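You operate a simulated robot arm through the tools that you are given. There is no shell and no other tool.

You are at the controls of a simulated robot arm. One attempt, no reset.

## Task
Switch the sealer off and fit the full roll from the sealer table.
Fine: it goes on the film spindle; the nearly empty roll goes on the sealer table; clamp the new roll; the other rolls and cores stay where they are. Set down upright: film roll.

It is judged by the outcome, as a careful person would: the job done as asked, and still so three seconds after it is handed in. It fails if anything else is knocked over, pushed out of place, dropped, spilled or broken.

## Robot
A 7-joint arm with a two-finger parallel gripper, fixed in place. Base frame: the origin is on the floor under the middle of its stand, x ahead of it, y to its left, z up; the work surface is at about z = 0.72. Units: m, rad, N and s.
It reaches about 1.524 m from its shoulder. Its first joint turns from -2.601 to 2.601 rad. Payload 3.5 kg.
The TCP is the grasp point between the finger pads, 0.023 m short of the fingertips. In the tool frame z runs along the fingers and y along their closing line. Largest opening 0.094 m; finger width 0.038, thickness 0.01; the body of the gripper, 0.054 by 0.096 m, starts 0.039 m behind the TCP.
Orientation is that of the tool frame in the base frame, as [roll, pitch, yaw] about the fixed x, y, z axes, in that order (R = Rz(yaw) Ry(pitch) Rx(roll)). With the fingers straight down and closing along the base's y, the tool's x points along the base's -x, its y along +y and its z along -z.

## Interface
- The arm moves only by the tool jog_arm. Its arguments are lists of equal length, an entry for each row: "jaw": the opening, from 0 (shut) to 1 (fully open); "dp": the shift along the tool's x, y, z in units of 40 mm (1.0 is 40 mm), a list of three; "rot": the turn, a rotation vector about the tool's x, y, z in units of 6 degrees (1.0 is 6 degrees), a list of three. In form: {"jaw": [jaw, ...], "dp": [[tx, ty, tz], ...], "rot": [[wx, wy, wz], ...]}. A call has 1 to 20 rows; each row shifts and turns the commanded pose from where the row before left it, along the tool's axes as they then stand. A call with a number of a shift or a turn outside -1 to 1 is refused whole. Rows are played at 5 a second. More than 0.05 m and 0.15 rad between two rows, or a gripper value outside its range, and nothing of the call is played. A pose out of reach is approached as far as the arm can. The call stops where the force on the tool passes 40 N (or 10 N more than at its start, if that is more) or the arm is blocked; 0.2 s more then pass. Each finger travels about 0.153 m/s and halts on what it meets, pressing with about 26 N; the grip force reading is that of the motor and also rises with nothing between the fingers. The clock runs only during rows and for 0.2 s after the last one: add rows that do not move to give the fingers time. It gives the time, the measured TCP pose, the force on the tool (base axes), the opening and the grip force at its end, in the units of the frame above (readings bear some noise), with the torque about the TCP (base axes, N m) and any sound that the robot's microphone picked up.
- Cameras (640 x 400 px; columns grow to the right, rows downward): "scene" is fixed at [0.0492, -0.6535, 1.5425]; the picture's right is [0.79, -0.61, 0.00], its down [-0.23, -0.29, -0.93] and it looks along [0.57, 0.73, -0.37] (base axes); focal length 363 px, centre (320, 200). "wrist" rides on the gripper at [0.087, 0.016, -0.075] in the tool frame; the picture's right is [-0.18, 0.98, 0.00], its down [-0.58, -0.11, -0.81] and it looks along [-0.79, -0.15, 0.59] (tool axes); focal length 243 px, centre (320, 200). There is no depth. A picture from a camera that has moved, and an enlarged one, comes with that camera's place and axes in the base frame and with its lens.
- snapshot(camera): a new picture of that camera. The clock stands still meanwhile.
- zoom(camera, box): a new picture of the part [left, top, right, bottom] of that camera's present view, enlarged. The clock stands still meanwhile.
- finish_job(): hands the job in; it is judged then, once.

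Places have to be worked out from the pictures, the camera data and where the tool is seen. Open the gripper and draw the arm clear of the work before you hand the job in, unless the task says otherwise.

The tools are called after "Emit:" by a JSON object that holds its "fn" and its "kwargs". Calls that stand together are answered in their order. jog_arm: Moves the arm, as the interface text tells. Its arguments: {"type":"object","properties":{"jaw":{"type":"array"},"dp":{"type":"array"},"rot":{"type":"array"}},"required":["jaw","dp","rot"]} The other tools are called the same way: snapshot (camera) takes a picture; zoom (camera, box) takes an enlarged picture of a part of a camera's view; finish_job () hands the job in.

At the start:

```text
time: 0.0
eef_pos: [0.7777, 0.4632, 1.2012]
ee_rot: [3.138, 0.003, -3.141]
contact_force: [-0.5, -0.1, 0.3]
ft_torque: [0.03, -0.01, 0.0]
gripper_width: 0.0942
grip_force: 0.1
```

scene: 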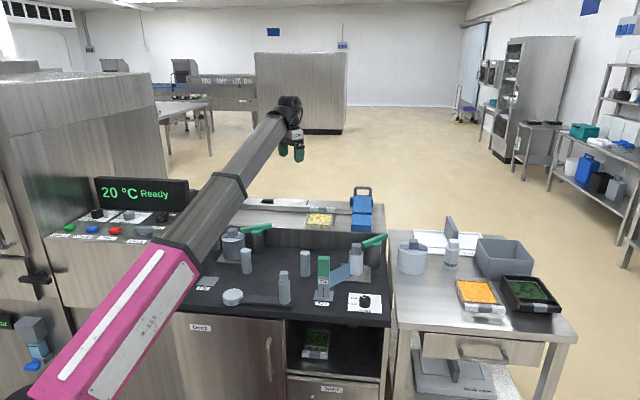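
wrist: 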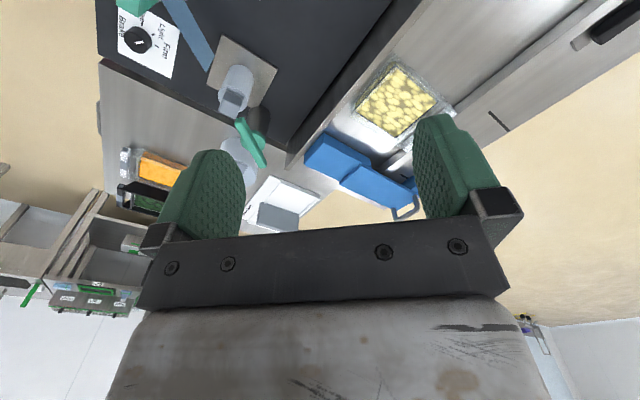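

I start by looking closely at the scene to identify the sealer, rolls, spindle, and clamp.

Emit:
{"fn": "zoom", "kwargs": {"camera": "scene", "box": [180, 200, 400, 337]}}

Emit:
{"fn": "zoom", "kwargs": {"camera": "scene", "box": [380, 200, 580, 325]}}

Emit:
{"fn": "zoom", "kwargs": {"camera": "scene", "box": [0, 160, 220, 297]}}

Emit:
{"fn": "zoom", "kwargs": {"camera": "wrist", "box": [80, 0, 320, 150]}}

```text
2.91 times, centred on (290, 268) of scene
camera zoom: at [0.0492, -0.6535, 1.5425], right [0.79, -0.61, 0.0], down [-0.23, -0.29, -0.93], along [0.57, 0.73, -0.37], focal length 1057 px, centre (407, 1)
```

zoom: 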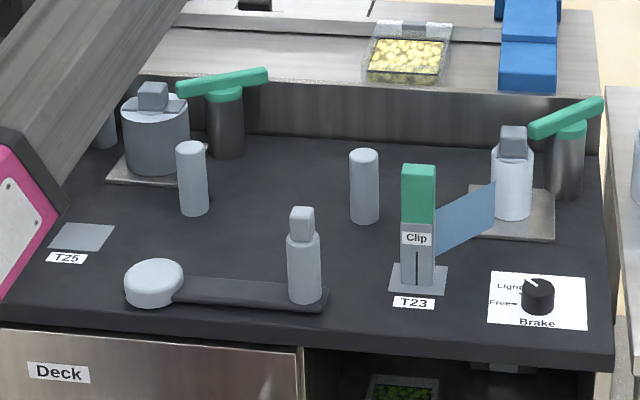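

```text
3.20 times, centred on (480, 262) of scene
camera zoom: at [0.0492, -0.6535, 1.5425], right [0.79, -0.61, 0.0], down [-0.23, -0.29, -0.93], along [0.57, 0.73, -0.37], focal length 1162 px, centre (-192, 0)
```

zoom: 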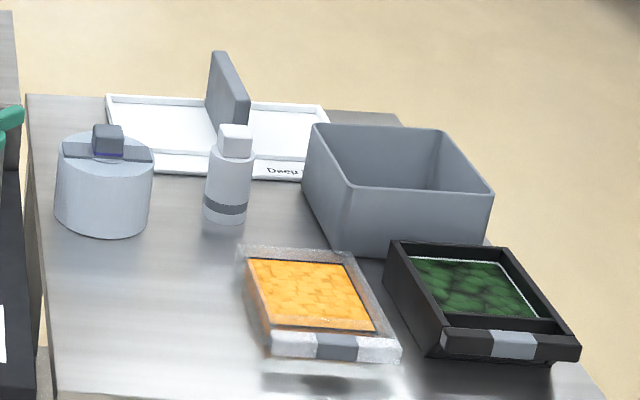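

```text
2.91 times, centred on (110, 228) of scene
camera zoom: at [0.0492, -0.6535, 1.5425], right [0.79, -0.61, 0.0], down [-0.23, -0.29, -0.93], along [0.57, 0.73, -0.37], focal length 1057 px, centre (931, 117)
```

zoom: 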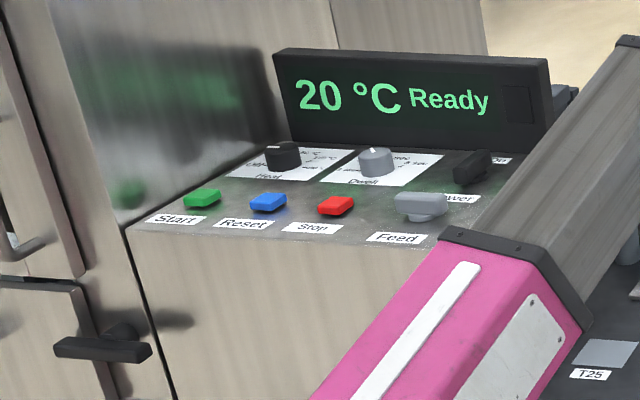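

```text
2.67 times, centred on (200, 75) of wrist
camera zoom: at [0.6906, 0.4794, 1.2754], right [0.18, 0.98, 0.0], down [0.58, -0.11, 0.81], along [0.79, -0.15, -0.59], focal length 647 px, centre (640, 533)
```

zoom: 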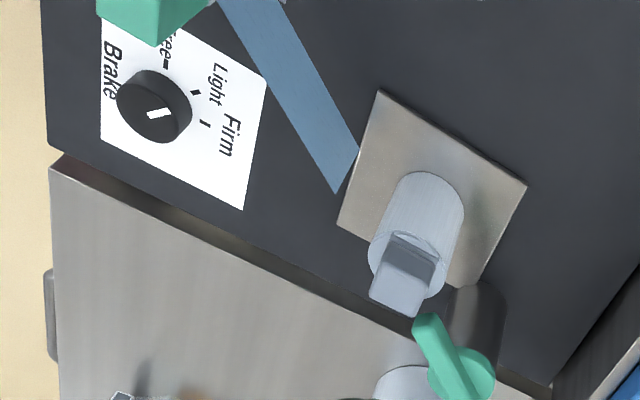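

The film spindle with the thin roll seems to be at about (0.94, 0.25), the big roll on the right-hand table at about (1.16, 0.14), and the sealer panel with a "Power" control at the left near (0.36, 0.75). I move the arm back, staying high, to look at the deck and labels with the wrist camera.

Emit:
{"fn": "jog_arm", "kwargs": {"jaw": [1, 1, 1, 1, 1, 1, 1, 1], "dp": [[0.9, -0.6, 0], [0.9, -0.6, 0], [0.9, -0.6, 0], [0.9, -0.6, 0], [0.9, -0.6, 0], [0.9, -0.6, 0], [0.9, -0.6, 0], [0, 0, 0]], "rot": [[0, 0, 0], [0, 0, 0], [0, 0, 0], [0, 0, 0], [0, 0, 0], [0, 0, 0], [0, 0, 0], [0, 0, 0]]}}

Emit:
{"fn": "snapshot", "kwargs": {"camera": "wrist"}}

Emit:
{"fn": "snapshot", "kwargs": {"camera": "scene"}}

```text
time: 1.8
eef_pos: [0.5694, 0.3192, 1.1]
ee_rot: [3.13, 0.024, 3.141]
contact_force: [-0.7, -0.6, 0.1]
ft_torque: [-0.01, -0.03, -0.02]
gripper_width: 0.094
grip_force: 0.1
out of reach, approached as far as the arm can: row 1, 2, 3, 4, 5, 6, 7
```

```text
taken
camera wrist: at [0.4815, 0.3343, 1.1731], right [0.18, 0.98, 0.02], down [0.56, -0.12, 0.82], along [0.81, -0.14, -0.57], focal length 243 px, centre (320, 200)
```

wrist: 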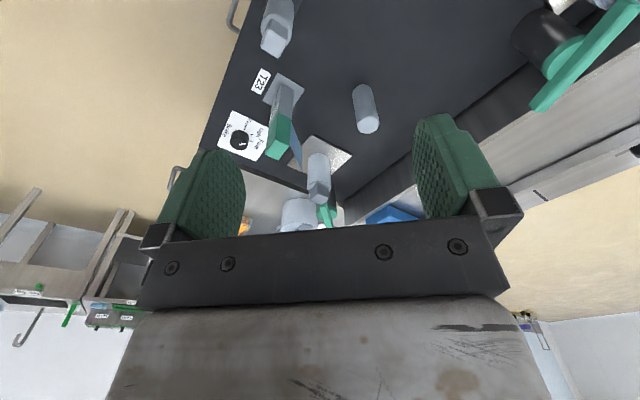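

```text
taken
```

scene: 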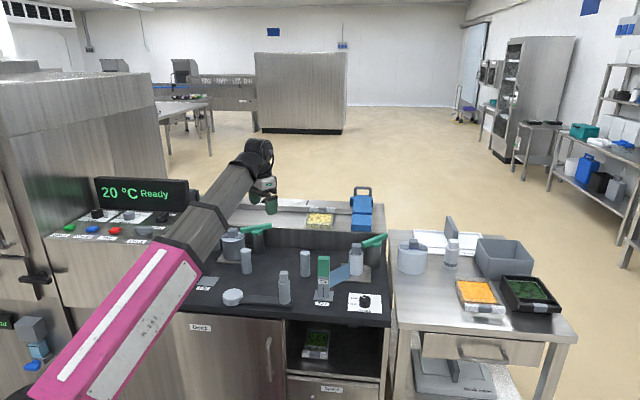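

The arm could not hold that height so close in and ended at (0.57, 0.32, 1.10). I issue a null row to see where the commanded pose stands.

Emit:
{"fn": "jog_arm", "kwargs": {"jaw": [1, 1], "dp": [[0, 0, 0], [0, 0, 0]], "rot": [[0, 0, 0], [0, 0, 0]]}}

Emit:
{"fn": "zoom", "kwargs": {"camera": "wrist", "box": [200, 0, 440, 150]}}

Emit:
{"fn": "zoom", "kwargs": {"camera": "wrist", "box": [200, 60, 360, 160]}}

```text
time: 2.4
eef_pos: [0.5688, 0.3202, 1.1005]
ee_rot: [3.129, 0.024, -3.14]
contact_force: [-0.5, 0.1, 0.3]
ft_torque: [0.02, 0.01, 0.01]
gripper_width: 0.0939
grip_force: 0.0
```

```text
2.67 times, centred on (320, 75) of wrist
camera zoom: at [0.4815, 0.3345, 1.173], right [0.18, 0.98, 0.02], down [0.56, -0.12, 0.82], along [0.81, -0.14, -0.57], focal length 647 px, centre (320, 533)
```

zoom: 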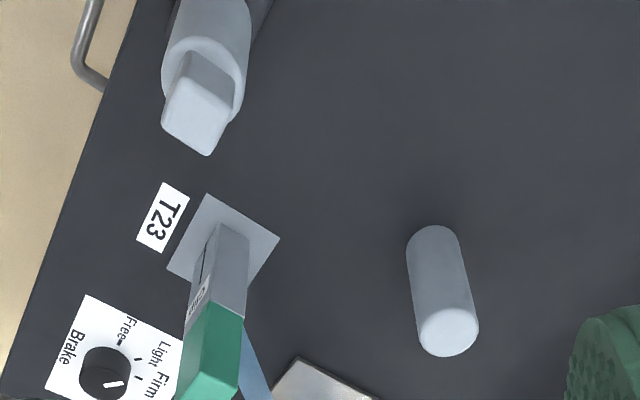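

```text
4.00 times, centred on (280, 110) of wrist
camera zoom: at [0.4815, 0.3345, 1.173], right [0.18, 0.98, 0.02], down [0.56, -0.12, 0.82], along [0.81, -0.14, -0.57], focal length 970 px, centre (480, 560)
```

zoom: 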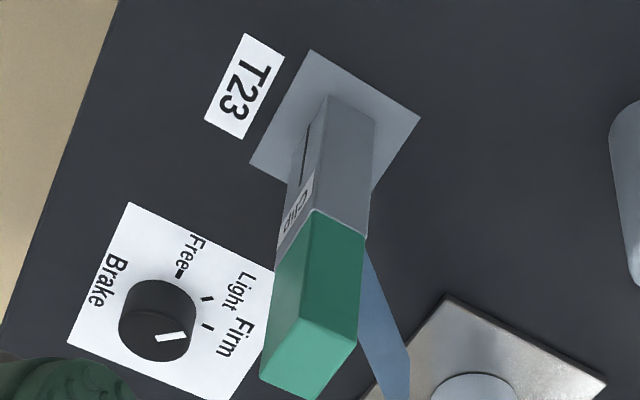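

The null move shows the commanded pose follows the real one. I zoom in on labels with the scene camera to identify the tables and spindles.

Emit:
{"fn": "zoom", "kwargs": {"camera": "scene", "box": [390, 210, 480, 266]}}

Emit:
{"fn": "zoom", "kwargs": {"camera": "scene", "box": [270, 320, 398, 400]}}

Emit:
{"fn": "zoom", "kwargs": {"camera": "scene", "box": [320, 220, 400, 270]}}

Emit:
{"fn": "zoom", "kwargs": {"camera": "scene", "box": [400, 320, 528, 400]}}

Emit:
{"fn": "zoom", "kwargs": {"camera": "scene", "box": [0, 290, 100, 352]}}

Emit:
{"fn": "zoom", "kwargs": {"camera": "scene", "box": [50, 165, 210, 265]}}

```text
7.11 times, centred on (435, 238) of scene
camera zoom: at [0.0492, -0.6535, 1.5425], right [0.79, -0.61, 0.0], down [-0.23, -0.29, -0.93], along [0.57, 0.73, -0.37], focal length 2583 px, centre (-498, -70)
```

zoom: 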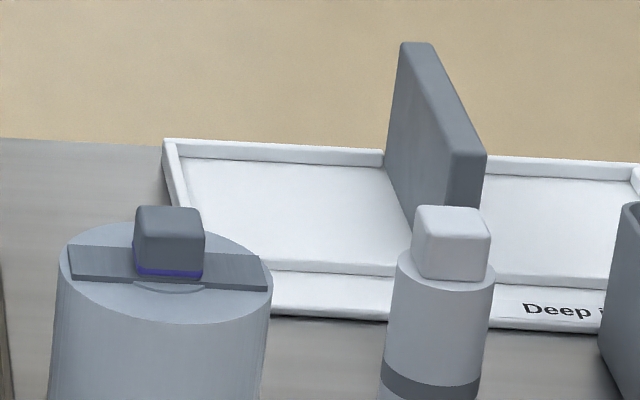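

```text
5.00 times, centred on (334, 360) of scene
camera zoom: at [0.0492, -0.6535, 1.5425], right [0.79, -0.61, 0.0], down [-0.23, -0.29, -0.93], along [0.57, 0.73, -0.37], focal length 1816 px, centre (250, -600)
```

zoom: 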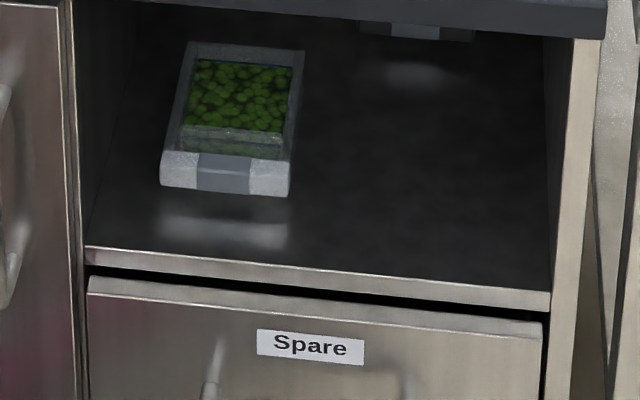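

```text
8.00 times, centred on (360, 245) of scene
camera zoom: at [0.0492, -0.6535, 1.5425], right [0.79, -0.61, 0.0], down [-0.23, -0.29, -0.93], along [0.57, 0.73, -0.37], focal length 2906 px, centre (0, -160)
```

zoom: 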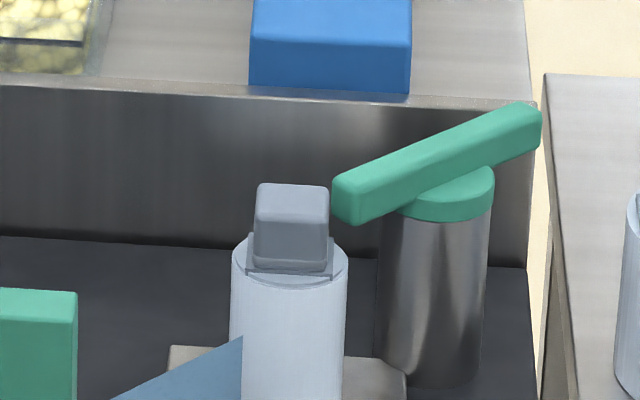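

```text
5.00 times, centred on (464, 360) of scene
camera zoom: at [0.0492, -0.6535, 1.5425], right [0.79, -0.61, 0.0], down [-0.23, -0.29, -0.93], along [0.57, 0.73, -0.37], focal length 1816 px, centre (-400, -600)
```

zoom: 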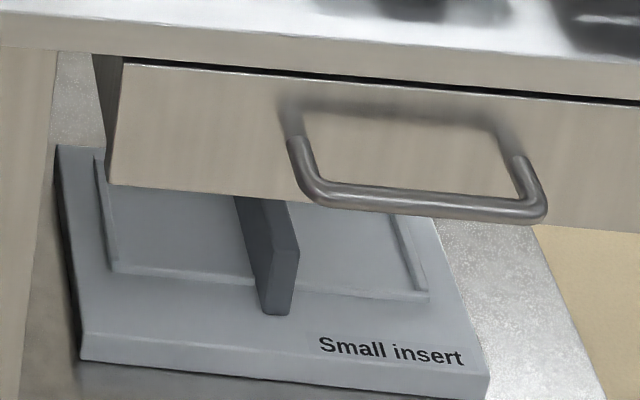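

```text
6.40 times, centred on (50, 321) of scene
camera zoom: at [0.0492, -0.6535, 1.5425], right [0.79, -0.61, 0.0], down [-0.23, -0.29, -0.93], along [0.57, 0.73, -0.37], focal length 2324 px, centre (2048, -574)
```

zoom: 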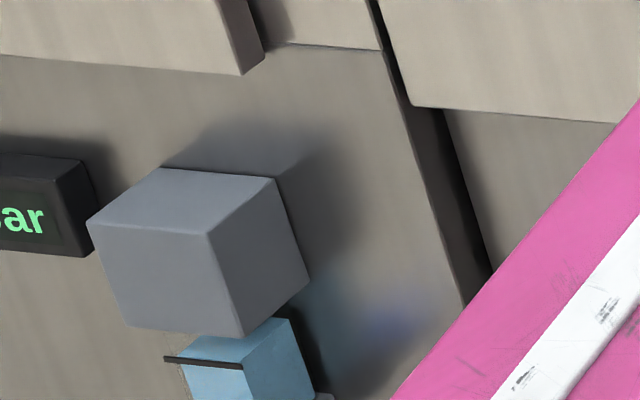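

```text
4.00 times, centred on (130, 215) of scene
camera zoom: at [0.0492, -0.6535, 1.5425], right [0.79, -0.61, 0.0], down [-0.23, -0.29, -0.93], along [0.57, 0.73, -0.37], focal length 1453 px, centre (1080, 140)
```

zoom: 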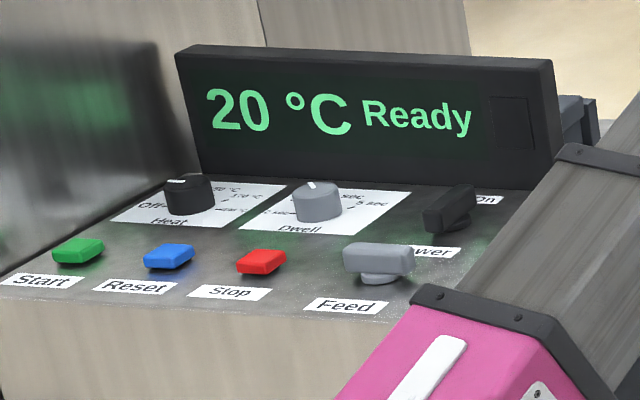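

The right-hand table holds the full roll (with a grip block on top) and the deck spindle holds the thin roll with the film web. I now yaw the wrist by about 90° so its camera faces the sealer panel.

Emit:
{"fn": "jog_arm", "kwargs": {"jaw": [1, 1, 1, 1, 1, 1, 1, 1, 1, 1, 1, 1, 1, 1, 1, 1], "dp": [[0, 0, 0], [0, 0, 0], [0, 0, 0], [0, 0, 0], [0, 0, 0], [0, 0, 0], [0, 0, 0], [0, 0, 0], [0, 0, 0], [0, 0, 0], [0, 0, 0], [0, 0, 0], [0, 0, 0], [0, 0, 0], [0, 0, 0], [0, 0, 0]], "rot": [[0, 0, -1], [0, 0, -1], [0, 0, -1], [0, 0, -1], [0, 0, -1], [0, 0, -1], [0, 0, -1], [0, 0, -1], [0, 0, -1], [0, 0, -1], [0, 0, -1], [0, 0, -1], [0, 0, -1], [0, 0, -1], [0, 0, -1], [0, 0, 0]]}}

Emit:
{"fn": "snapshot", "kwargs": {"camera": "wrist"}}

Emit:
{"fn": "snapshot", "kwargs": {"camera": "scene"}}

```text
time: 3.0
eef_pos: [0.5738, 0.3222, 1.0926]
ee_rot: [3.134, 0.013, -2.971]
contact_force: [-3.7, 16.7, -3.1]
ft_torque: [-1.43, -0.67, -1.65]
gripper_width: 0.0942
grip_force: 0.1
out of reach, approached as far as the arm can: row 1
stopped in row 3: the force on the tool passed its limit at 79 N (the readings are from after the stop); the commanded pose is now the measured one
```

```text
taken
camera wrist: at [0.485, 0.3219, 1.165], right [0.01, 1.0, 0.01], down [0.58, -0.02, 0.81], along [0.81, -0.01, -0.58], focal length 243 px, centre (320, 200)
```

wrist: 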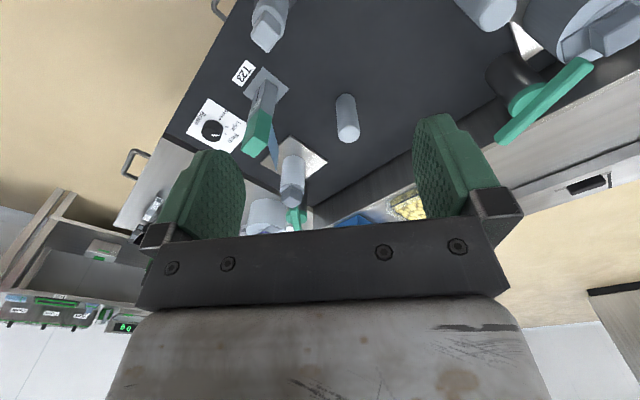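

```text
taken
```

scene: 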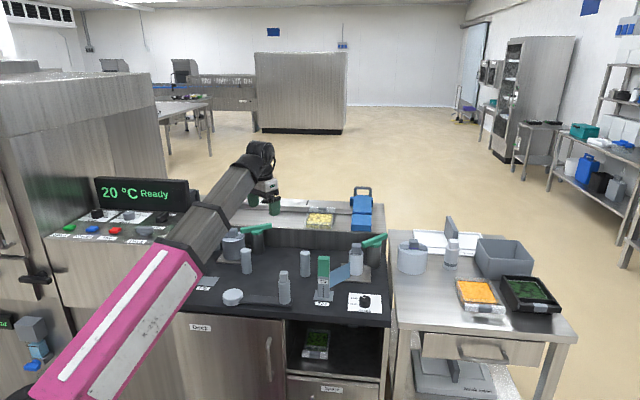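

The contact was at the wrist camera, pushed from its −y side: the forearm comes in from the right, so it was a self-contact. I back away outward and slightly up to clear it.

Emit:
{"fn": "jog_arm", "kwargs": {"jaw": [1, 1, 1, 1, 1, 1], "dp": [[-0.9, 0.65, 0], [-0.9, 0.65, 0], [-0.9, 0.65, -0.2], [-0.9, 0.65, -0.2], [-0.9, 0.65, -0.2], [0, 0, 0]], "rot": [[0, 0, 0], [0, 0, 0], [0, 0, 0], [0, 0, 0], [0, 0, 0], [0, 0, 0]]}}

Emit:
{"fn": "snapshot", "kwargs": {"camera": "scene"}}

```text
time: 4.4
eef_pos: [0.7284, 0.484, 1.1191]
ee_rot: [3.136, 0.013, -2.966]
contact_force: [0.1, -0.2, 0.0]
ft_torque: [0.0, 0.03, -0.02]
gripper_width: 0.0943
grip_force: 0.0
```

```text
taken
```

scene: 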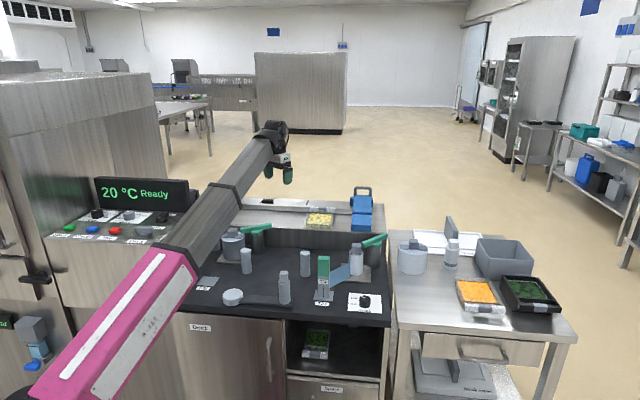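

Clear now. I swing the arm to the right, which uncovers the sealer panel for the scene camera and brings the wrist camera in front of the right table.

Emit:
{"fn": "jog_arm", "kwargs": {"jaw": [1, 1, 1, 1, 1, 1, 1, 1, 1, 1, 1, 1, 1, 1], "dp": [[-0.07, -0.95, -0.06], [-0.07, -0.95, -0.06], [-0.07, -0.95, -0.06], [-0.07, -0.95, -0.06], [-0.07, -0.95, -0.06], [-0.07, -0.95, -0.06], [-0.07, -0.95, -0.06], [-0.07, -0.95, -0.06], [-0.07, -0.95, -0.06], [-0.07, -0.95, -0.06], [-0.07, -0.95, -0.06], [-0.07, -0.95, -0.06], [-0.07, -0.95, -0.06], [0, 0, 0]], "rot": [[0, 0, 0], [0, 0, 0], [0, 0, 0], [0, 0, 0], [0, 0, 0], [0, 0, 0], [0, 0, 0], [0, 0, 0], [0, 0, 0], [0, 0, 0], [0, 0, 0], [0, 0, 0], [0, 0, 0], [0, 0, 0]]}}

Emit:
{"fn": "snapshot", "kwargs": {"camera": "scene"}}

Emit:
{"fn": "snapshot", "kwargs": {"camera": "wrist"}}

```text
time: 5.4
eef_pos: [0.7645, 0.3476, 1.1258]
ee_rot: [3.132, 0.021, -2.974]
contact_force: [1.3, -1.5, -2.2]
ft_torque: [0.14, -0.11, 0.13]
gripper_width: 0.0941
grip_force: 0.0
stopped in row 4: the force on the tool passed its limit at 48 N (the readings are from after the stop); the commanded pose is now the measured one
```

```text
taken
```

scene: 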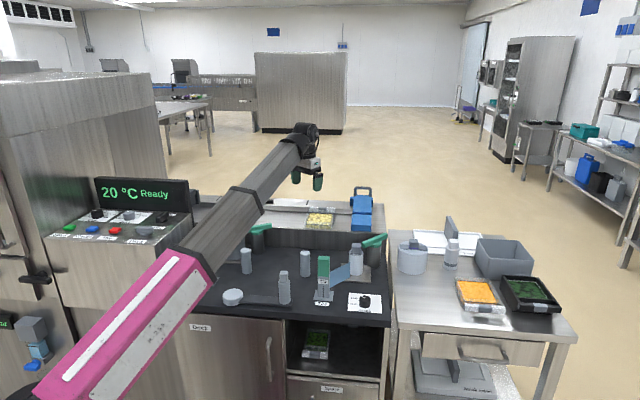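

```text
taken
camera wrist: at [0.6747, 0.3477, 1.1972], right [0.02, 1.0, 0.01], down [0.58, -0.02, 0.82], along [0.82, -0.01, -0.58], focal length 243 px, centre (320, 200)
```

wrist: 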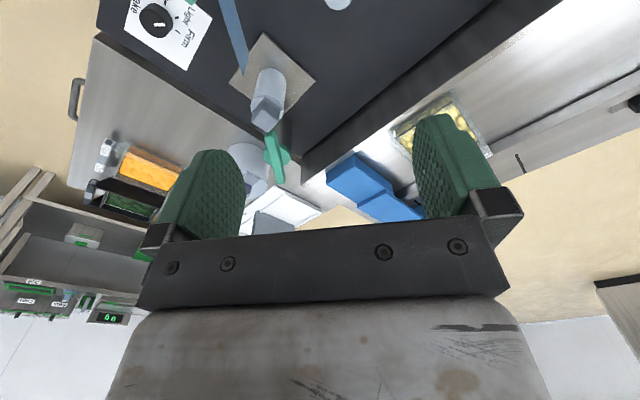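

Again the camera touched the forearm as the arm swung. I rotate the wrist the other way (camera to the left side, away from the forearm), then look.

Emit:
{"fn": "jog_arm", "kwargs": {"jaw": [1, 1, 1, 1, 1, 1, 1, 1, 1, 1], "dp": [[0, 0.3, 0], [0, 0, 0], [0, 0, 0], [0, 0, 0], [0, 0, 0], [0, 0, 0], [0, 0, 0], [0, 0, 0], [0, 0, 0], [0, 0, 0]], "rot": [[0, 0, 1], [0, 0, 1], [0, 0, 1], [0, 0, 1], [0, 0, 1], [0, 0, 1], [0, 0, 1], [0, 0, 1], [0, 0, 1], [0, 0, 0]]}}

Emit:
{"fn": "snapshot", "kwargs": {"camera": "wrist"}}

```text
time: 7.6
eef_pos: [0.7623, 0.3607, 1.1256]
ee_rot: [3.12, 0.004, 2.362]
contact_force: [0.4, -0.6, -0.3]
ft_torque: [-0.01, 0.0, 0.0]
gripper_width: 0.0939
grip_force: 0.0
```

```text
taken
camera wrist: at [0.7111, 0.4305, 1.1989], right [0.82, 0.57, 0.02], down [0.32, -0.5, 0.81], along [0.47, -0.65, -0.59], focal length 243 px, centre (320, 200)
```

wrist: 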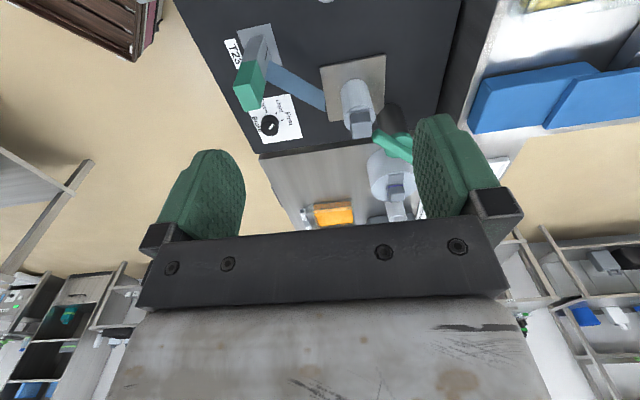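

Good view now of the spindle, clamp, clip, brake and the right table; I zoom into it.

Emit:
{"fn": "zoom", "kwargs": {"camera": "wrist", "box": [220, 20, 428, 150]}}

Emit:
{"fn": "zoom", "kwargs": {"camera": "wrist", "box": [320, 70, 432, 140]}}

Emit:
{"fn": "zoom", "kwargs": {"camera": "wrist", "box": [290, 150, 418, 230]}}

Emit:
{"fn": "zoom", "kwargs": {"camera": "wrist", "box": [225, 80, 321, 140]}}

```text
3.08 times, centred on (324, 85) of wrist
camera zoom: at [0.7111, 0.4305, 1.1989], right [0.82, 0.57, 0.02], down [0.32, -0.5, 0.81], along [0.47, -0.65, -0.59], focal length 746 px, centre (308, 554)
```

zoom: 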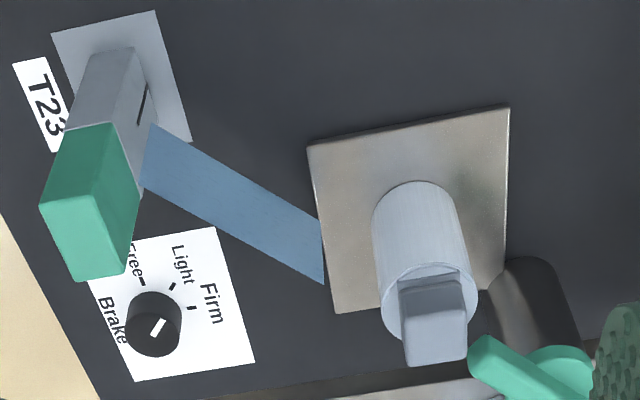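

```text
5.71 times, centred on (376, 105) of wrist
camera zoom: at [0.7111, 0.4305, 1.1989], right [0.82, 0.57, 0.02], down [0.32, -0.5, 0.81], along [0.47, -0.65, -0.59], focal length 1386 px, centre (0, 743)
```

zoom: 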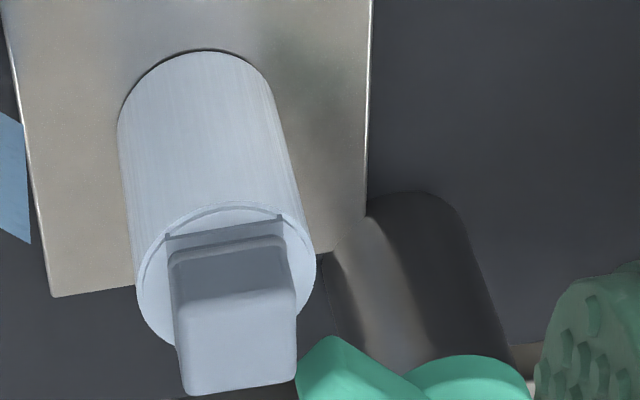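

```text
5.00 times, centred on (354, 190) of wrist
camera zoom: at [0.7111, 0.4305, 1.1989], right [0.82, 0.57, 0.02], down [0.32, -0.5, 0.81], along [0.47, -0.65, -0.59], focal length 1213 px, centre (150, 250)
```

zoom: 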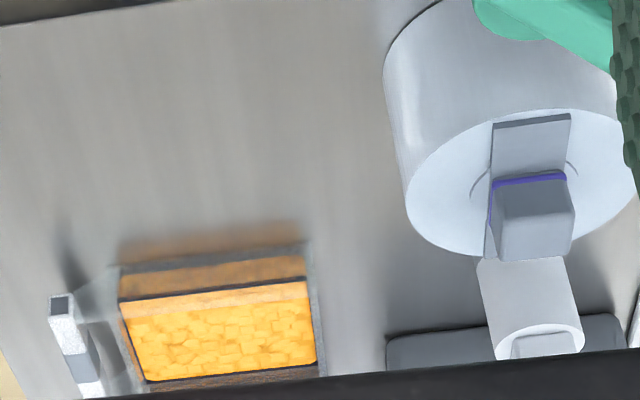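

```text
6.67 times, centred on (273, 110) of wrist
camera zoom: at [0.7111, 0.4305, 1.1989], right [0.82, 0.57, 0.02], down [0.32, -0.5, 0.81], along [0.47, -0.65, -0.59], focal length 1618 px, centre (633, 800)
```

zoom: 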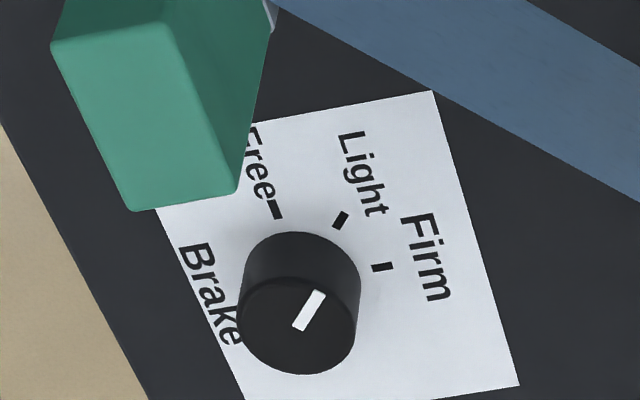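

The brake points at "Light" and the film strip runs from the clip toward the spindle. I shift the camera to get a clear look at the swing clamp next to the spindle.

Emit:
{"fn": "jog_arm", "kwargs": {"jaw": [1, 1, 1, 1], "dp": [[-0.59, 0.82, 0], [-0.59, 0.82, 0], [-0.59, 0.82, 0], [0, 0, 0]], "rot": [[0, 0, 0], [0, 0, 0], [0, 0, 0], [0, 0, 0]]}}

Emit:
{"fn": "snapshot", "kwargs": {"camera": "wrist"}}

Emit:
{"fn": "zoom", "kwargs": {"camera": "wrist", "box": [240, 0, 432, 120]}}

Emit:
{"fn": "zoom", "kwargs": {"camera": "scene", "box": [50, 165, 210, 265]}}

```text
time: 8.6
eef_pos: [0.8817, 0.3819, 1.1302]
ee_rot: [3.118, 0.006, 2.365]
contact_force: [0.1, 0.3, -0.4]
ft_torque: [-0.01, 0.02, -0.01]
gripper_width: 0.0941
grip_force: 0.0
```

```text
taken
camera wrist: at [0.8304, 0.452, 1.204], right [0.82, 0.57, 0.02], down [0.32, -0.5, 0.81], along [0.47, -0.65, -0.59], focal length 243 px, centre (320, 200)
```

wrist: 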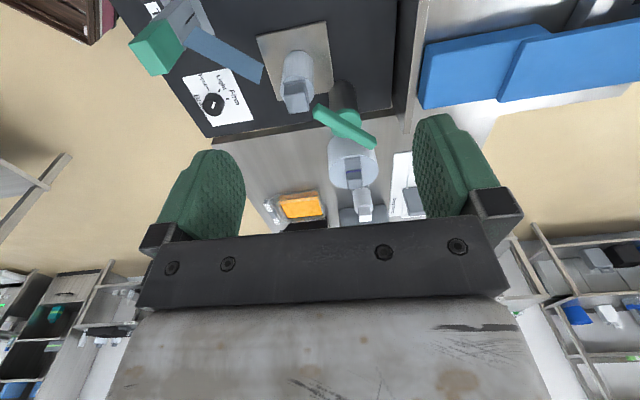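

```text
3.33 times, centred on (336, 60) of wrist
camera zoom: at [0.8304, 0.452, 1.204], right [0.82, 0.57, 0.02], down [0.32, -0.5, 0.81], along [0.47, -0.65, -0.59], focal length 809 px, centre (267, 667)
```

zoom: 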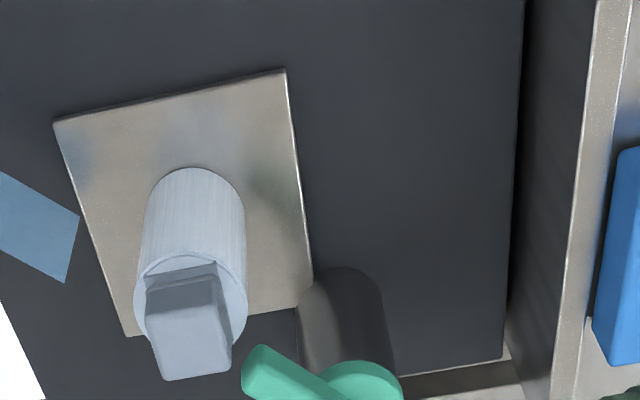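

```text
4.00 times, centred on (130, 215) of scene
camera zoom: at [0.0492, -0.6535, 1.5425], right [0.79, -0.61, 0.0], down [-0.23, -0.29, -0.93], along [0.57, 0.73, -0.37], focal length 1453 px, centre (1080, 140)
```

zoom: 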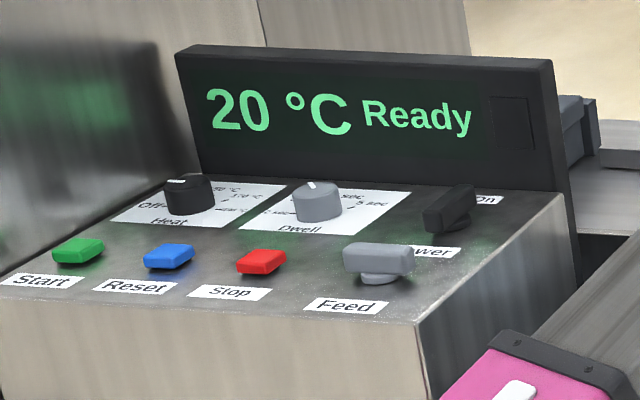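

The lever is centred on a post near (1.04, 0.25) at z≈0.83, beside the spindle at (0.94, 0.25). I go lower for a close look at the clamp, keeping fingertips well above everything (~0.94).

Emit:
{"fn": "jog_arm", "kwargs": {"jaw": [1, 1, 1, 1, 1, 1], "dp": [[-0.28, 0.12, 0.85], [-0.28, 0.12, 0.85], [-0.28, 0.12, 0.85], [-0.28, 0.12, 0.85], [-0.28, 0.12, 0.85], [0, 0, 0]], "rot": [[0, 0, 0], [0, 0, 0], [0, 0, 0], [0, 0, 0], [0, 0, 0], [0, 0, 0]]}}

Emit:
{"fn": "snapshot", "kwargs": {"camera": "wrist"}}

Emit:
{"fn": "snapshot", "kwargs": {"camera": "scene"}}

```text
time: 10.0
eef_pos: [0.9425, 0.3575, 0.9577]
ee_rot: [3.118, 0.006, 2.365]
contact_force: [-0.6, 0.2, -0.2]
ft_torque: [0.0, -0.04, -0.01]
gripper_width: 0.094
grip_force: 0.1
```

```text
taken
camera wrist: at [0.8912, 0.429, 1.0318], right [0.82, 0.57, 0.02], down [0.32, -0.5, 0.81], along [0.47, -0.65, -0.59], focal length 243 px, centre (320, 200)
```

wrist: 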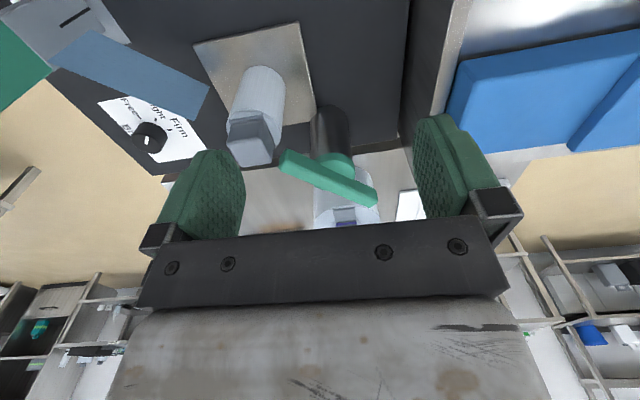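

```text
taken
```

scene: 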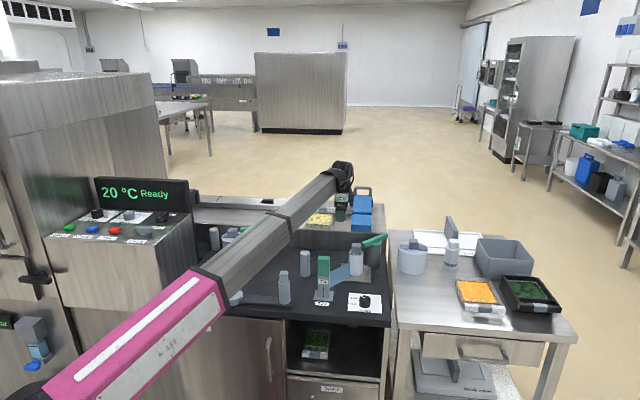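

Emit:
{"fn": "zoom", "kwargs": {"camera": "wrist", "box": [180, 10, 420, 160]}}

Emit:
{"fn": "zoom", "kwargs": {"camera": "wrist", "box": [220, 110, 412, 230]}}

Emit:
{"fn": "zoom", "kwargs": {"camera": "scene", "box": [200, 220, 328, 300]}}

```text
2.67 times, centred on (300, 85) of wrist
camera zoom: at [0.8912, 0.429, 1.0318], right [0.82, 0.57, 0.02], down [0.32, -0.5, 0.81], along [0.47, -0.65, -0.59], focal length 647 px, centre (373, 507)
```

zoom: 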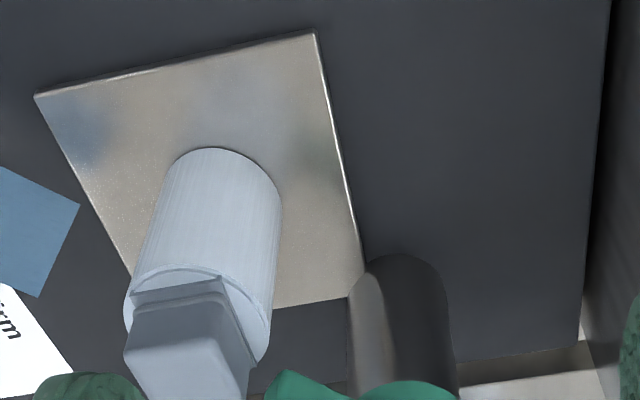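

```text
3.33 times, centred on (316, 170) of wrist
camera zoom: at [0.8912, 0.429, 1.0318], right [0.82, 0.57, 0.02], down [0.32, -0.5, 0.81], along [0.47, -0.65, -0.59], focal length 809 px, centre (333, 300)
```

zoom: 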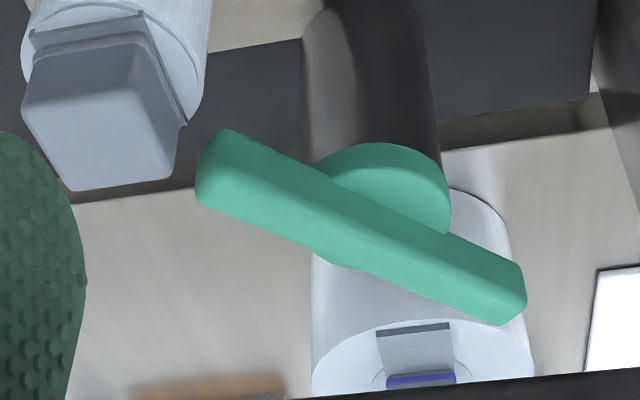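

```text
5.00 times, centred on (264, 260) of scene
camera zoom: at [0.0492, -0.6535, 1.5425], right [0.79, -0.61, 0.0], down [-0.23, -0.29, -0.93], along [0.57, 0.73, -0.37], focal length 1816 px, centre (600, -100)
```

zoom: 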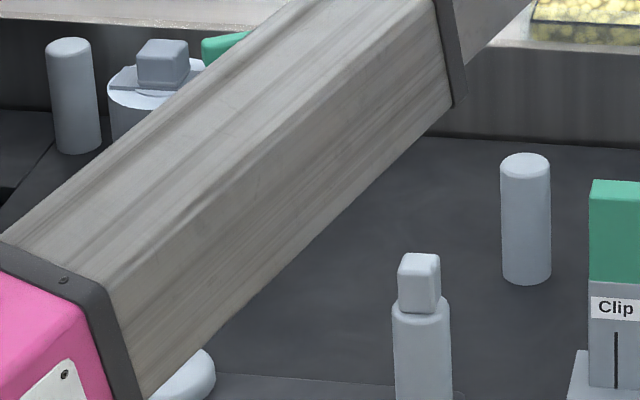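

The clamp bar points at the spindle (from x≈0.97 to 1.10 at y≈0.256), so it appears closed over the roll's rim height. Power comes first: I raise, move toward the panel, and keep turning the wrist camera in the free direction.

Emit:
{"fn": "jog_arm", "kwargs": {"jaw": [1, 1, 1, 1, 1, 1, 1, 1, 1, 1, 1, 1, 1, 1, 1, 1, 1, 1, 1, 1], "dp": [[0, 0, -0.9], [0, 0, -0.9], [0, 0, -0.9], [0, 0, -0.9], [0.93, 0.09, 0], [0.93, 0.09, 0], [0.93, 0.09, 0], [0.93, 0.09, 0], [0.93, 0.09, 0], [0.93, 0.09, 0], [0.93, 0.09, 0], [0.93, 0.09, 0], [0.93, 0.09, 0], [0.93, 0.09, 0], [0, 0, 0], [0, 0, 0], [0, 0, 0], [0, 0, 0], [0, 0, 0], [0, 0, 0]], "rot": [[0, 0, 0], [0, 0, 0], [0, 0, 0], [0, 0, 0], [0, 0, 0], [0, 0, 0], [0, 0, 0], [0, 0, 0], [0, 0, 0], [0, 0, 0], [0, 0, 0], [0, 0, 0], [0, 0, 0], [0, 0, 0], [0, 0, 1], [0, 0, 1], [0, 0, 1], [0, 0, 1], [0, 0, 1], [0, 0, 1]]}}

Emit:
{"fn": "snapshot", "kwargs": {"camera": "scene"}}

Emit:
{"fn": "snapshot", "kwargs": {"camera": "wrist"}}

```text
time: 14.2
eef_pos: [0.6988, 0.6447, 1.1015]
ee_rot: [3.122, -0.008, 1.734]
contact_force: [-0.4, 0.7, 0.2]
ft_torque: [0.03, -0.03, 0.02]
gripper_width: 0.0939
grip_force: 0.1
```

```text
taken
```

scene: 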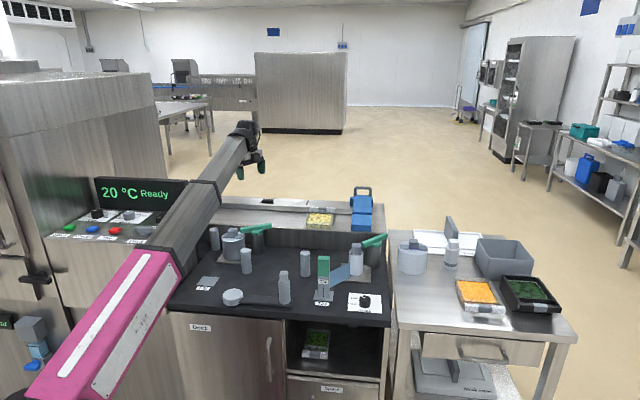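

```text
taken
camera wrist: at [0.6989, 0.7308, 1.1766], right [1.0, -0.02, 0.02], down [-0.03, -0.6, 0.8], along [-0.01, -0.8, -0.6], focal length 243 px, centre (320, 200)
```

wrist: 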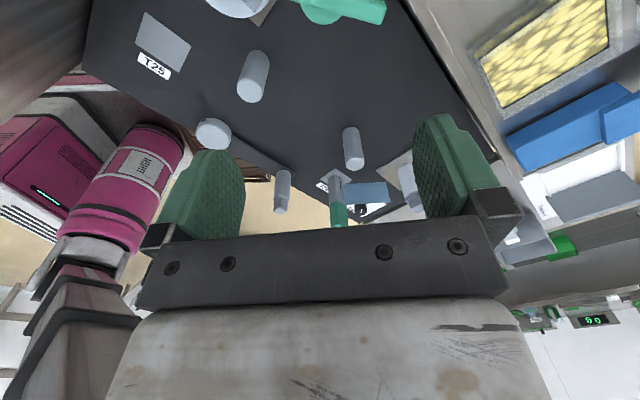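

No limit so far. I continue the wrist turn so the camera ends up on the +x side looking back at the panel.

Emit:
{"fn": "jog_arm", "kwargs": {"jaw": [1, 1, 1, 1, 1, 1, 1, 1, 1, 1, 1, 1, 1, 1, 1, 1, 1], "dp": [[0, 0, 0], [0, 0, 0], [0, 0, 0], [0, 0, 0], [0, 0, 0], [0, 0, 0], [0, 0, 0], [0, 0, 0], [0, 0, 0], [0, 0, 0], [0, 0, 0], [0, 0, 0], [0, 0, 0], [0, 0, 0], [0, 0, 0], [0, 0, 0], [0, 0, 0]], "rot": [[0, 0, 1], [0, 0, 1], [0, 0, 1], [0, 0, 1], [0, 0, 1], [0, 0, 1], [0, 0, 1], [0, 0, 1], [0, 0, 1], [0, 0, 1], [0, 0, 1], [0, 0, 1], [0, 0, 1], [0, 0, 1], [0, 0, 1], [0, 0, 1], [0, 0, 0]]}}

Emit:
{"fn": "snapshot", "kwargs": {"camera": "wrist"}}

Emit:
{"fn": "snapshot", "kwargs": {"camera": "scene"}}

```text
time: 17.8
eef_pos: [0.6987, 0.6451, 1.1014]
ee_rot: [3.136, -0.023, 0.846]
contact_force: [0.1, -1.4, -0.4]
ft_torque: [-0.03, 0.0, 0.05]
gripper_width: 0.0941
grip_force: 0.0
out of reach, approached as far as the arm can: row 9, 10, 11, 12, 13, 14, 15, 16
```

```text
taken
camera wrist: at [0.7667, 0.6968, 1.1775], right [0.61, -0.79, 0.0], down [-0.48, -0.37, 0.79], along [-0.62, -0.49, -0.61], focal length 243 px, centre (320, 200)
```

wrist: 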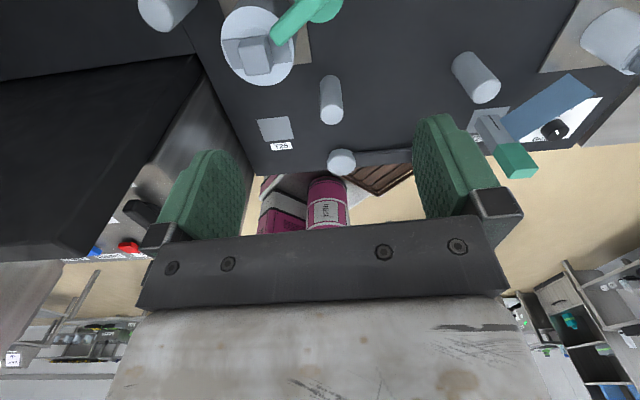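

```text
taken
```

scene: 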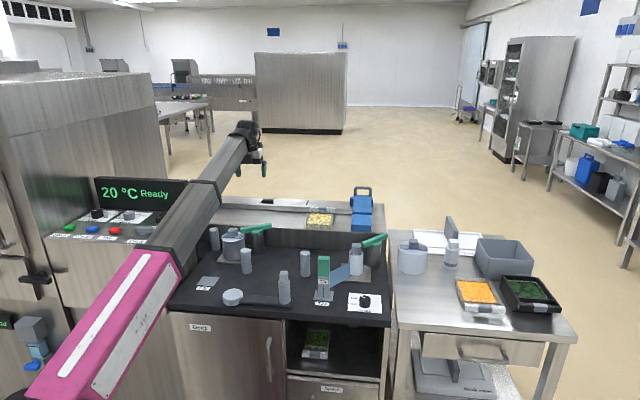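

The wrist turn hits its limit near yaw 0.85 rad, but the panel edge is visible; the Power knob triangulates to about (0.36, 0.72, 0.965). I zoom on it.

Emit:
{"fn": "zoom", "kwargs": {"camera": "wrist", "box": [60, 180, 188, 260]}}

Emit:
{"fn": "zoom", "kwargs": {"camera": "wrist", "box": [180, 0, 372, 120]}}

Emit:
{"fn": "zoom", "kwargs": {"camera": "wrist", "box": [420, 30, 612, 150]}}

```text
5.00 times, centred on (124, 220) of wrist
camera zoom: at [0.7667, 0.6968, 1.1775], right [0.61, -0.79, 0.0], down [-0.48, -0.37, 0.79], along [-0.62, -0.49, -0.61], focal length 1213 px, centre (1300, 100)
```

zoom: 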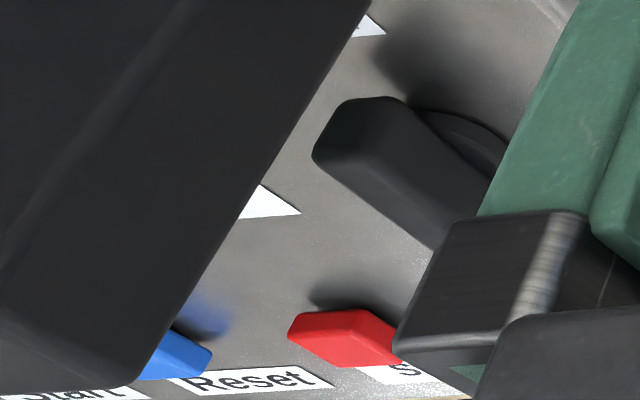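

```text
3.33 times, centred on (276, 60) of wrist
camera zoom: at [0.7667, 0.6968, 1.1775], right [0.61, -0.79, 0.0], down [-0.48, -0.37, 0.79], along [-0.62, -0.49, -0.61], focal length 809 px, centre (467, 667)
```

zoom: 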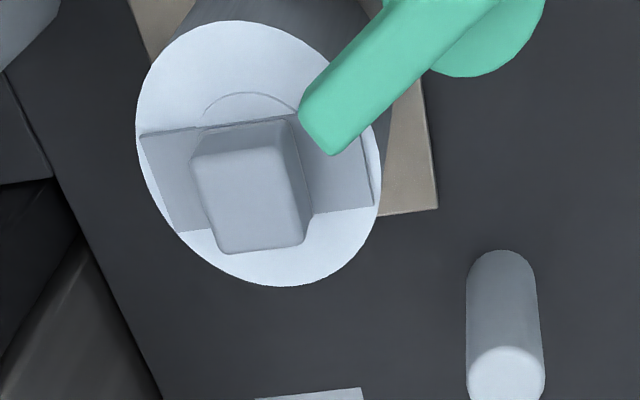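

```text
3.33 times, centred on (516, 90) of wrist
camera zoom: at [0.7667, 0.6968, 1.1775], right [0.61, -0.79, 0.0], down [-0.48, -0.37, 0.79], along [-0.62, -0.49, -0.61], focal length 809 px, centre (-333, 567)
```

zoom: 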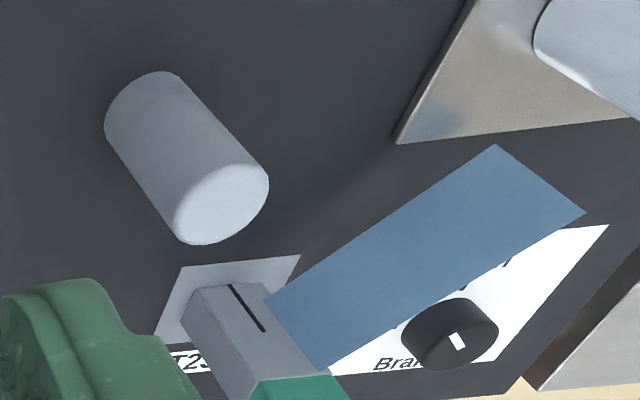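

The left station's lever lies over its roll, so pointing at the roll is the clamped state. I turn the wrist back to yaw ~135° while rising, then I'll move over the panel's left half so the camera looks along the panel at the Power knob.

Emit:
{"fn": "jog_arm", "kwargs": {"jaw": [1, 1, 1, 1, 1, 1, 1, 1, 1, 1, 1, 1, 1, 1, 1], "dp": [[0, 0, -0.15], [0, 0, -0.15], [0, 0, -0.15], [0, 0, -0.15], [0, 0, -0.15], [0, 0, -0.15], [0, 0, -0.15], [0, 0, -0.15], [0, 0, -0.15], [0, 0, -0.15], [0, 0, -0.15], [0, 0, -0.15], [0, 0, -0.15], [0, 0, -0.15], [0, 0, 0]], "rot": [[0, 0, -1], [0, 0, -1], [0, 0, -1], [0, 0, -1], [0, 0, -1], [0, 0, -1], [0, 0, -1], [0, 0, -1], [0, 0, -1], [0, 0, -1], [0, 0, -1], [0, 0, -1], [0, 0, -1], [0, 0, -1], [0, 0, 0]]}}

```text
time: 21.0
eef_pos: [0.6957, 0.6445, 1.1859]
ee_rot: [3.119, 0.003, 2.315]
contact_force: [-0.1, -0.1, -1.1]
ft_torque: [0.02, -0.02, 0.03]
gripper_width: 0.0939
grip_force: 0.1
```

Now I move toward (0.27, 0.80) at z≈1.18, above the display's top edge (~1.085).

Emit:
{"fn": "jog_arm", "kwargs": {"jaw": [1, 1, 1, 1, 1, 1, 1, 1, 1, 1, 1, 1, 1], "dp": [[0.84, -0.44, 0], [0.84, -0.44, 0], [0.84, -0.44, 0], [0.84, -0.44, 0], [0.84, -0.44, 0], [0.84, -0.44, 0], [0.84, -0.44, 0], [0.84, -0.44, 0], [0.84, -0.44, 0], [0.84, -0.44, 0], [0.84, -0.44, 0], [0.84, -0.44, 0], [0, 0, 0]], "rot": [[0, 0, 0], [0, 0, 0], [0, 0, 0], [0, 0, 0], [0, 0, 0], [0, 0, 0], [0, 0, 0], [0, 0, 0], [0, 0, 0], [0, 0, 0], [0, 0, 0], [0, 0, 0], [0, 0, 0]]}}

Emit:
{"fn": "snapshot", "kwargs": {"camera": "wrist"}}

Emit:
{"fn": "snapshot", "kwargs": {"camera": "scene"}}

```text
time: 23.8
eef_pos: [0.2701, 0.7994, 1.1772]
ee_rot: [3.114, 0.002, 2.312]
contact_force: [-1.0, 0.2, 0.0]
ft_torque: [-0.04, 0.03, 0.02]
gripper_width: 0.094
grip_force: 0.0
```

```text
taken
camera wrist: at [0.2197, 0.872, 1.2524], right [0.85, 0.53, 0.03], down [0.29, -0.52, 0.8], along [0.44, -0.67, -0.59], focal length 243 px, centre (320, 200)
```

wrist: 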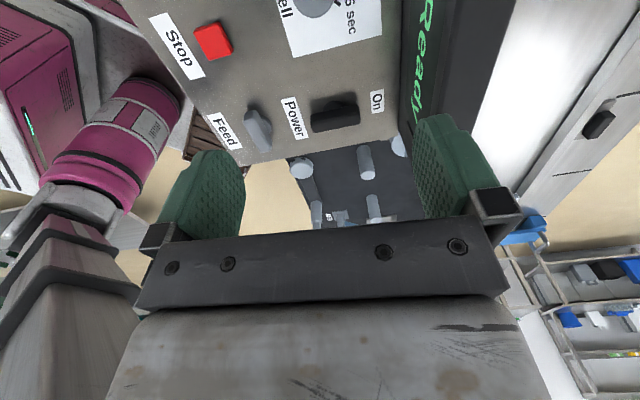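

```text
taken
```

scene: 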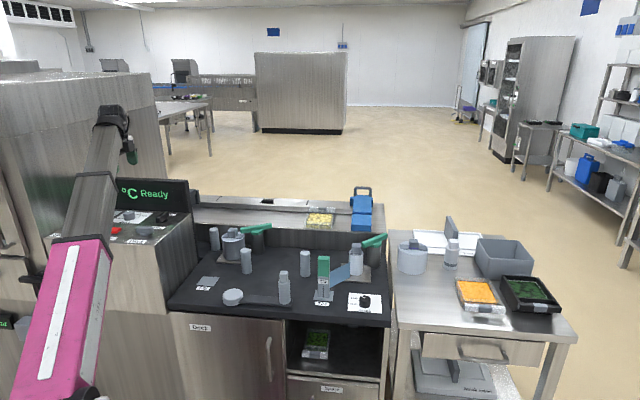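

Excellent view of the Power switch. I zoom in.

Emit:
{"fn": "zoom", "kwargs": {"camera": "wrist", "box": [190, 60, 414, 200]}}

Emit:
{"fn": "zoom", "kwargs": {"camera": "wrist", "box": [270, 80, 398, 160]}}

Emit:
{"fn": "zoom", "kwargs": {"camera": "scene", "box": [110, 180, 206, 240]}}

```text
2.86 times, centred on (302, 130) of wrist
camera zoom: at [0.2197, 0.872, 1.2524], right [0.85, 0.53, 0.03], down [0.29, -0.52, 0.8], along [0.44, -0.67, -0.59], focal length 693 px, centre (371, 400)
```

zoom: 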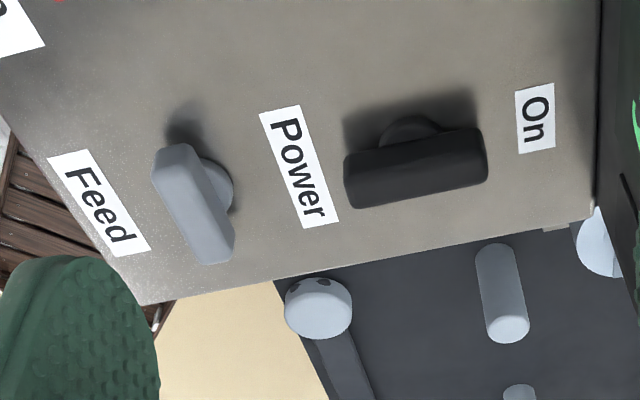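

```text
5.00 times, centred on (334, 120) of wrist
camera zoom: at [0.2197, 0.872, 1.2524], right [0.85, 0.53, 0.03], down [0.29, -0.52, 0.8], along [0.44, -0.67, -0.59], focal length 1213 px, centre (250, 600)
```

zoom: 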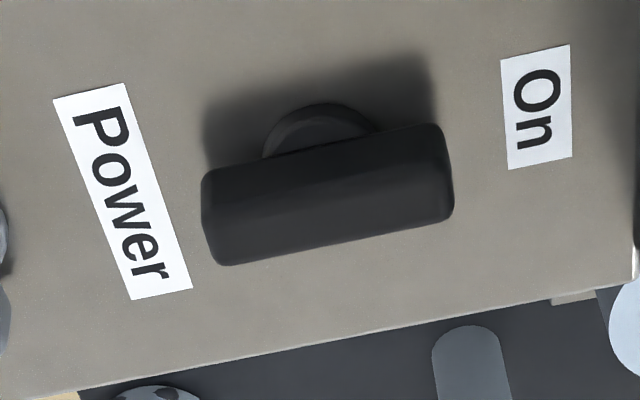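

```text
6.67 times, centred on (158, 210) of scene
camera zoom: at [0.0492, -0.6535, 1.5425], right [0.79, -0.61, 0.0], down [-0.23, -0.29, -0.93], along [0.57, 0.73, -0.37], focal length 2421 px, centre (1400, 133)
```

zoom: 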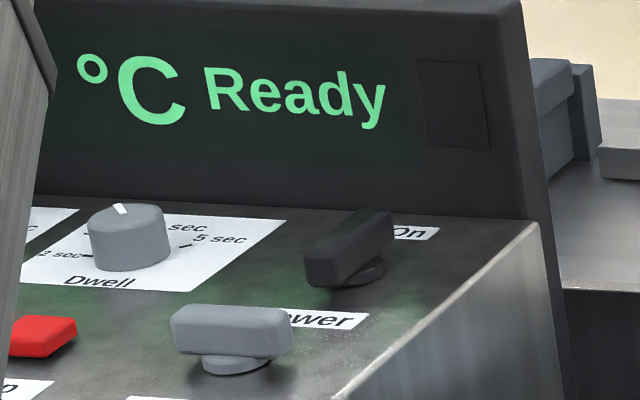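

Power is a bar handle pointing at "On" (bar centre ≈ (0.351, 0.721), bar axis at 45°, panel z≈0.948). I move above it so the fingers straddle the bar's two ends, keeping fingertips at ~1.04, then check.

Emit:
{"fn": "jog_arm", "kwargs": {"jaw": [1, 1, 1, 1, 1, 1, 1], "dp": [[-0.94, 0.07, 0], [-0.94, 0.07, 0], [-0.94, 0.07, 0], [0, 0, 0.95], [0, 0, 0.95], [0, 0, 0.95], [0, 0, 0]], "rot": [[0, 0, -0.42], [0, 0, 0], [0, 0, 0], [0, 0, 0], [0, 0, 0], [0, 0, 0], [0, 0, 0]]}}

Emit:
{"fn": "snapshot", "kwargs": {"camera": "wrist"}}

Emit:
{"fn": "snapshot", "kwargs": {"camera": "scene"}}

```text
time: 25.4
eef_pos: [0.3557, 0.7266, 1.0586]
ee_rot: [3.119, 0.004, 2.356]
contact_force: [1.4, -0.8, -0.1]
ft_torque: [0.0, -0.02, -0.01]
gripper_width: 0.0939
grip_force: 0.2
out of reach, approached as far as the arm can: row 2
```

```text
taken
camera wrist: at [0.3047, 0.7974, 1.1327], right [0.82, 0.56, 0.02], down [0.32, -0.5, 0.81], along [0.47, -0.66, -0.59], focal length 243 px, centre (320, 200)
```

wrist: 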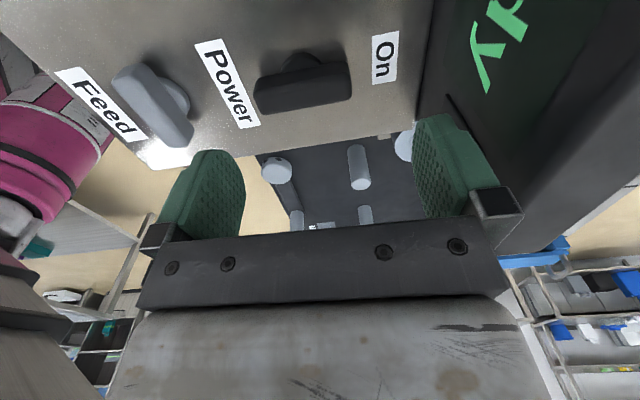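

```text
taken
```

scene: 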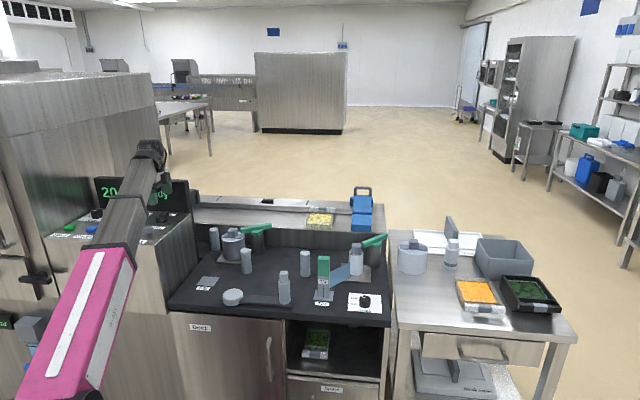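

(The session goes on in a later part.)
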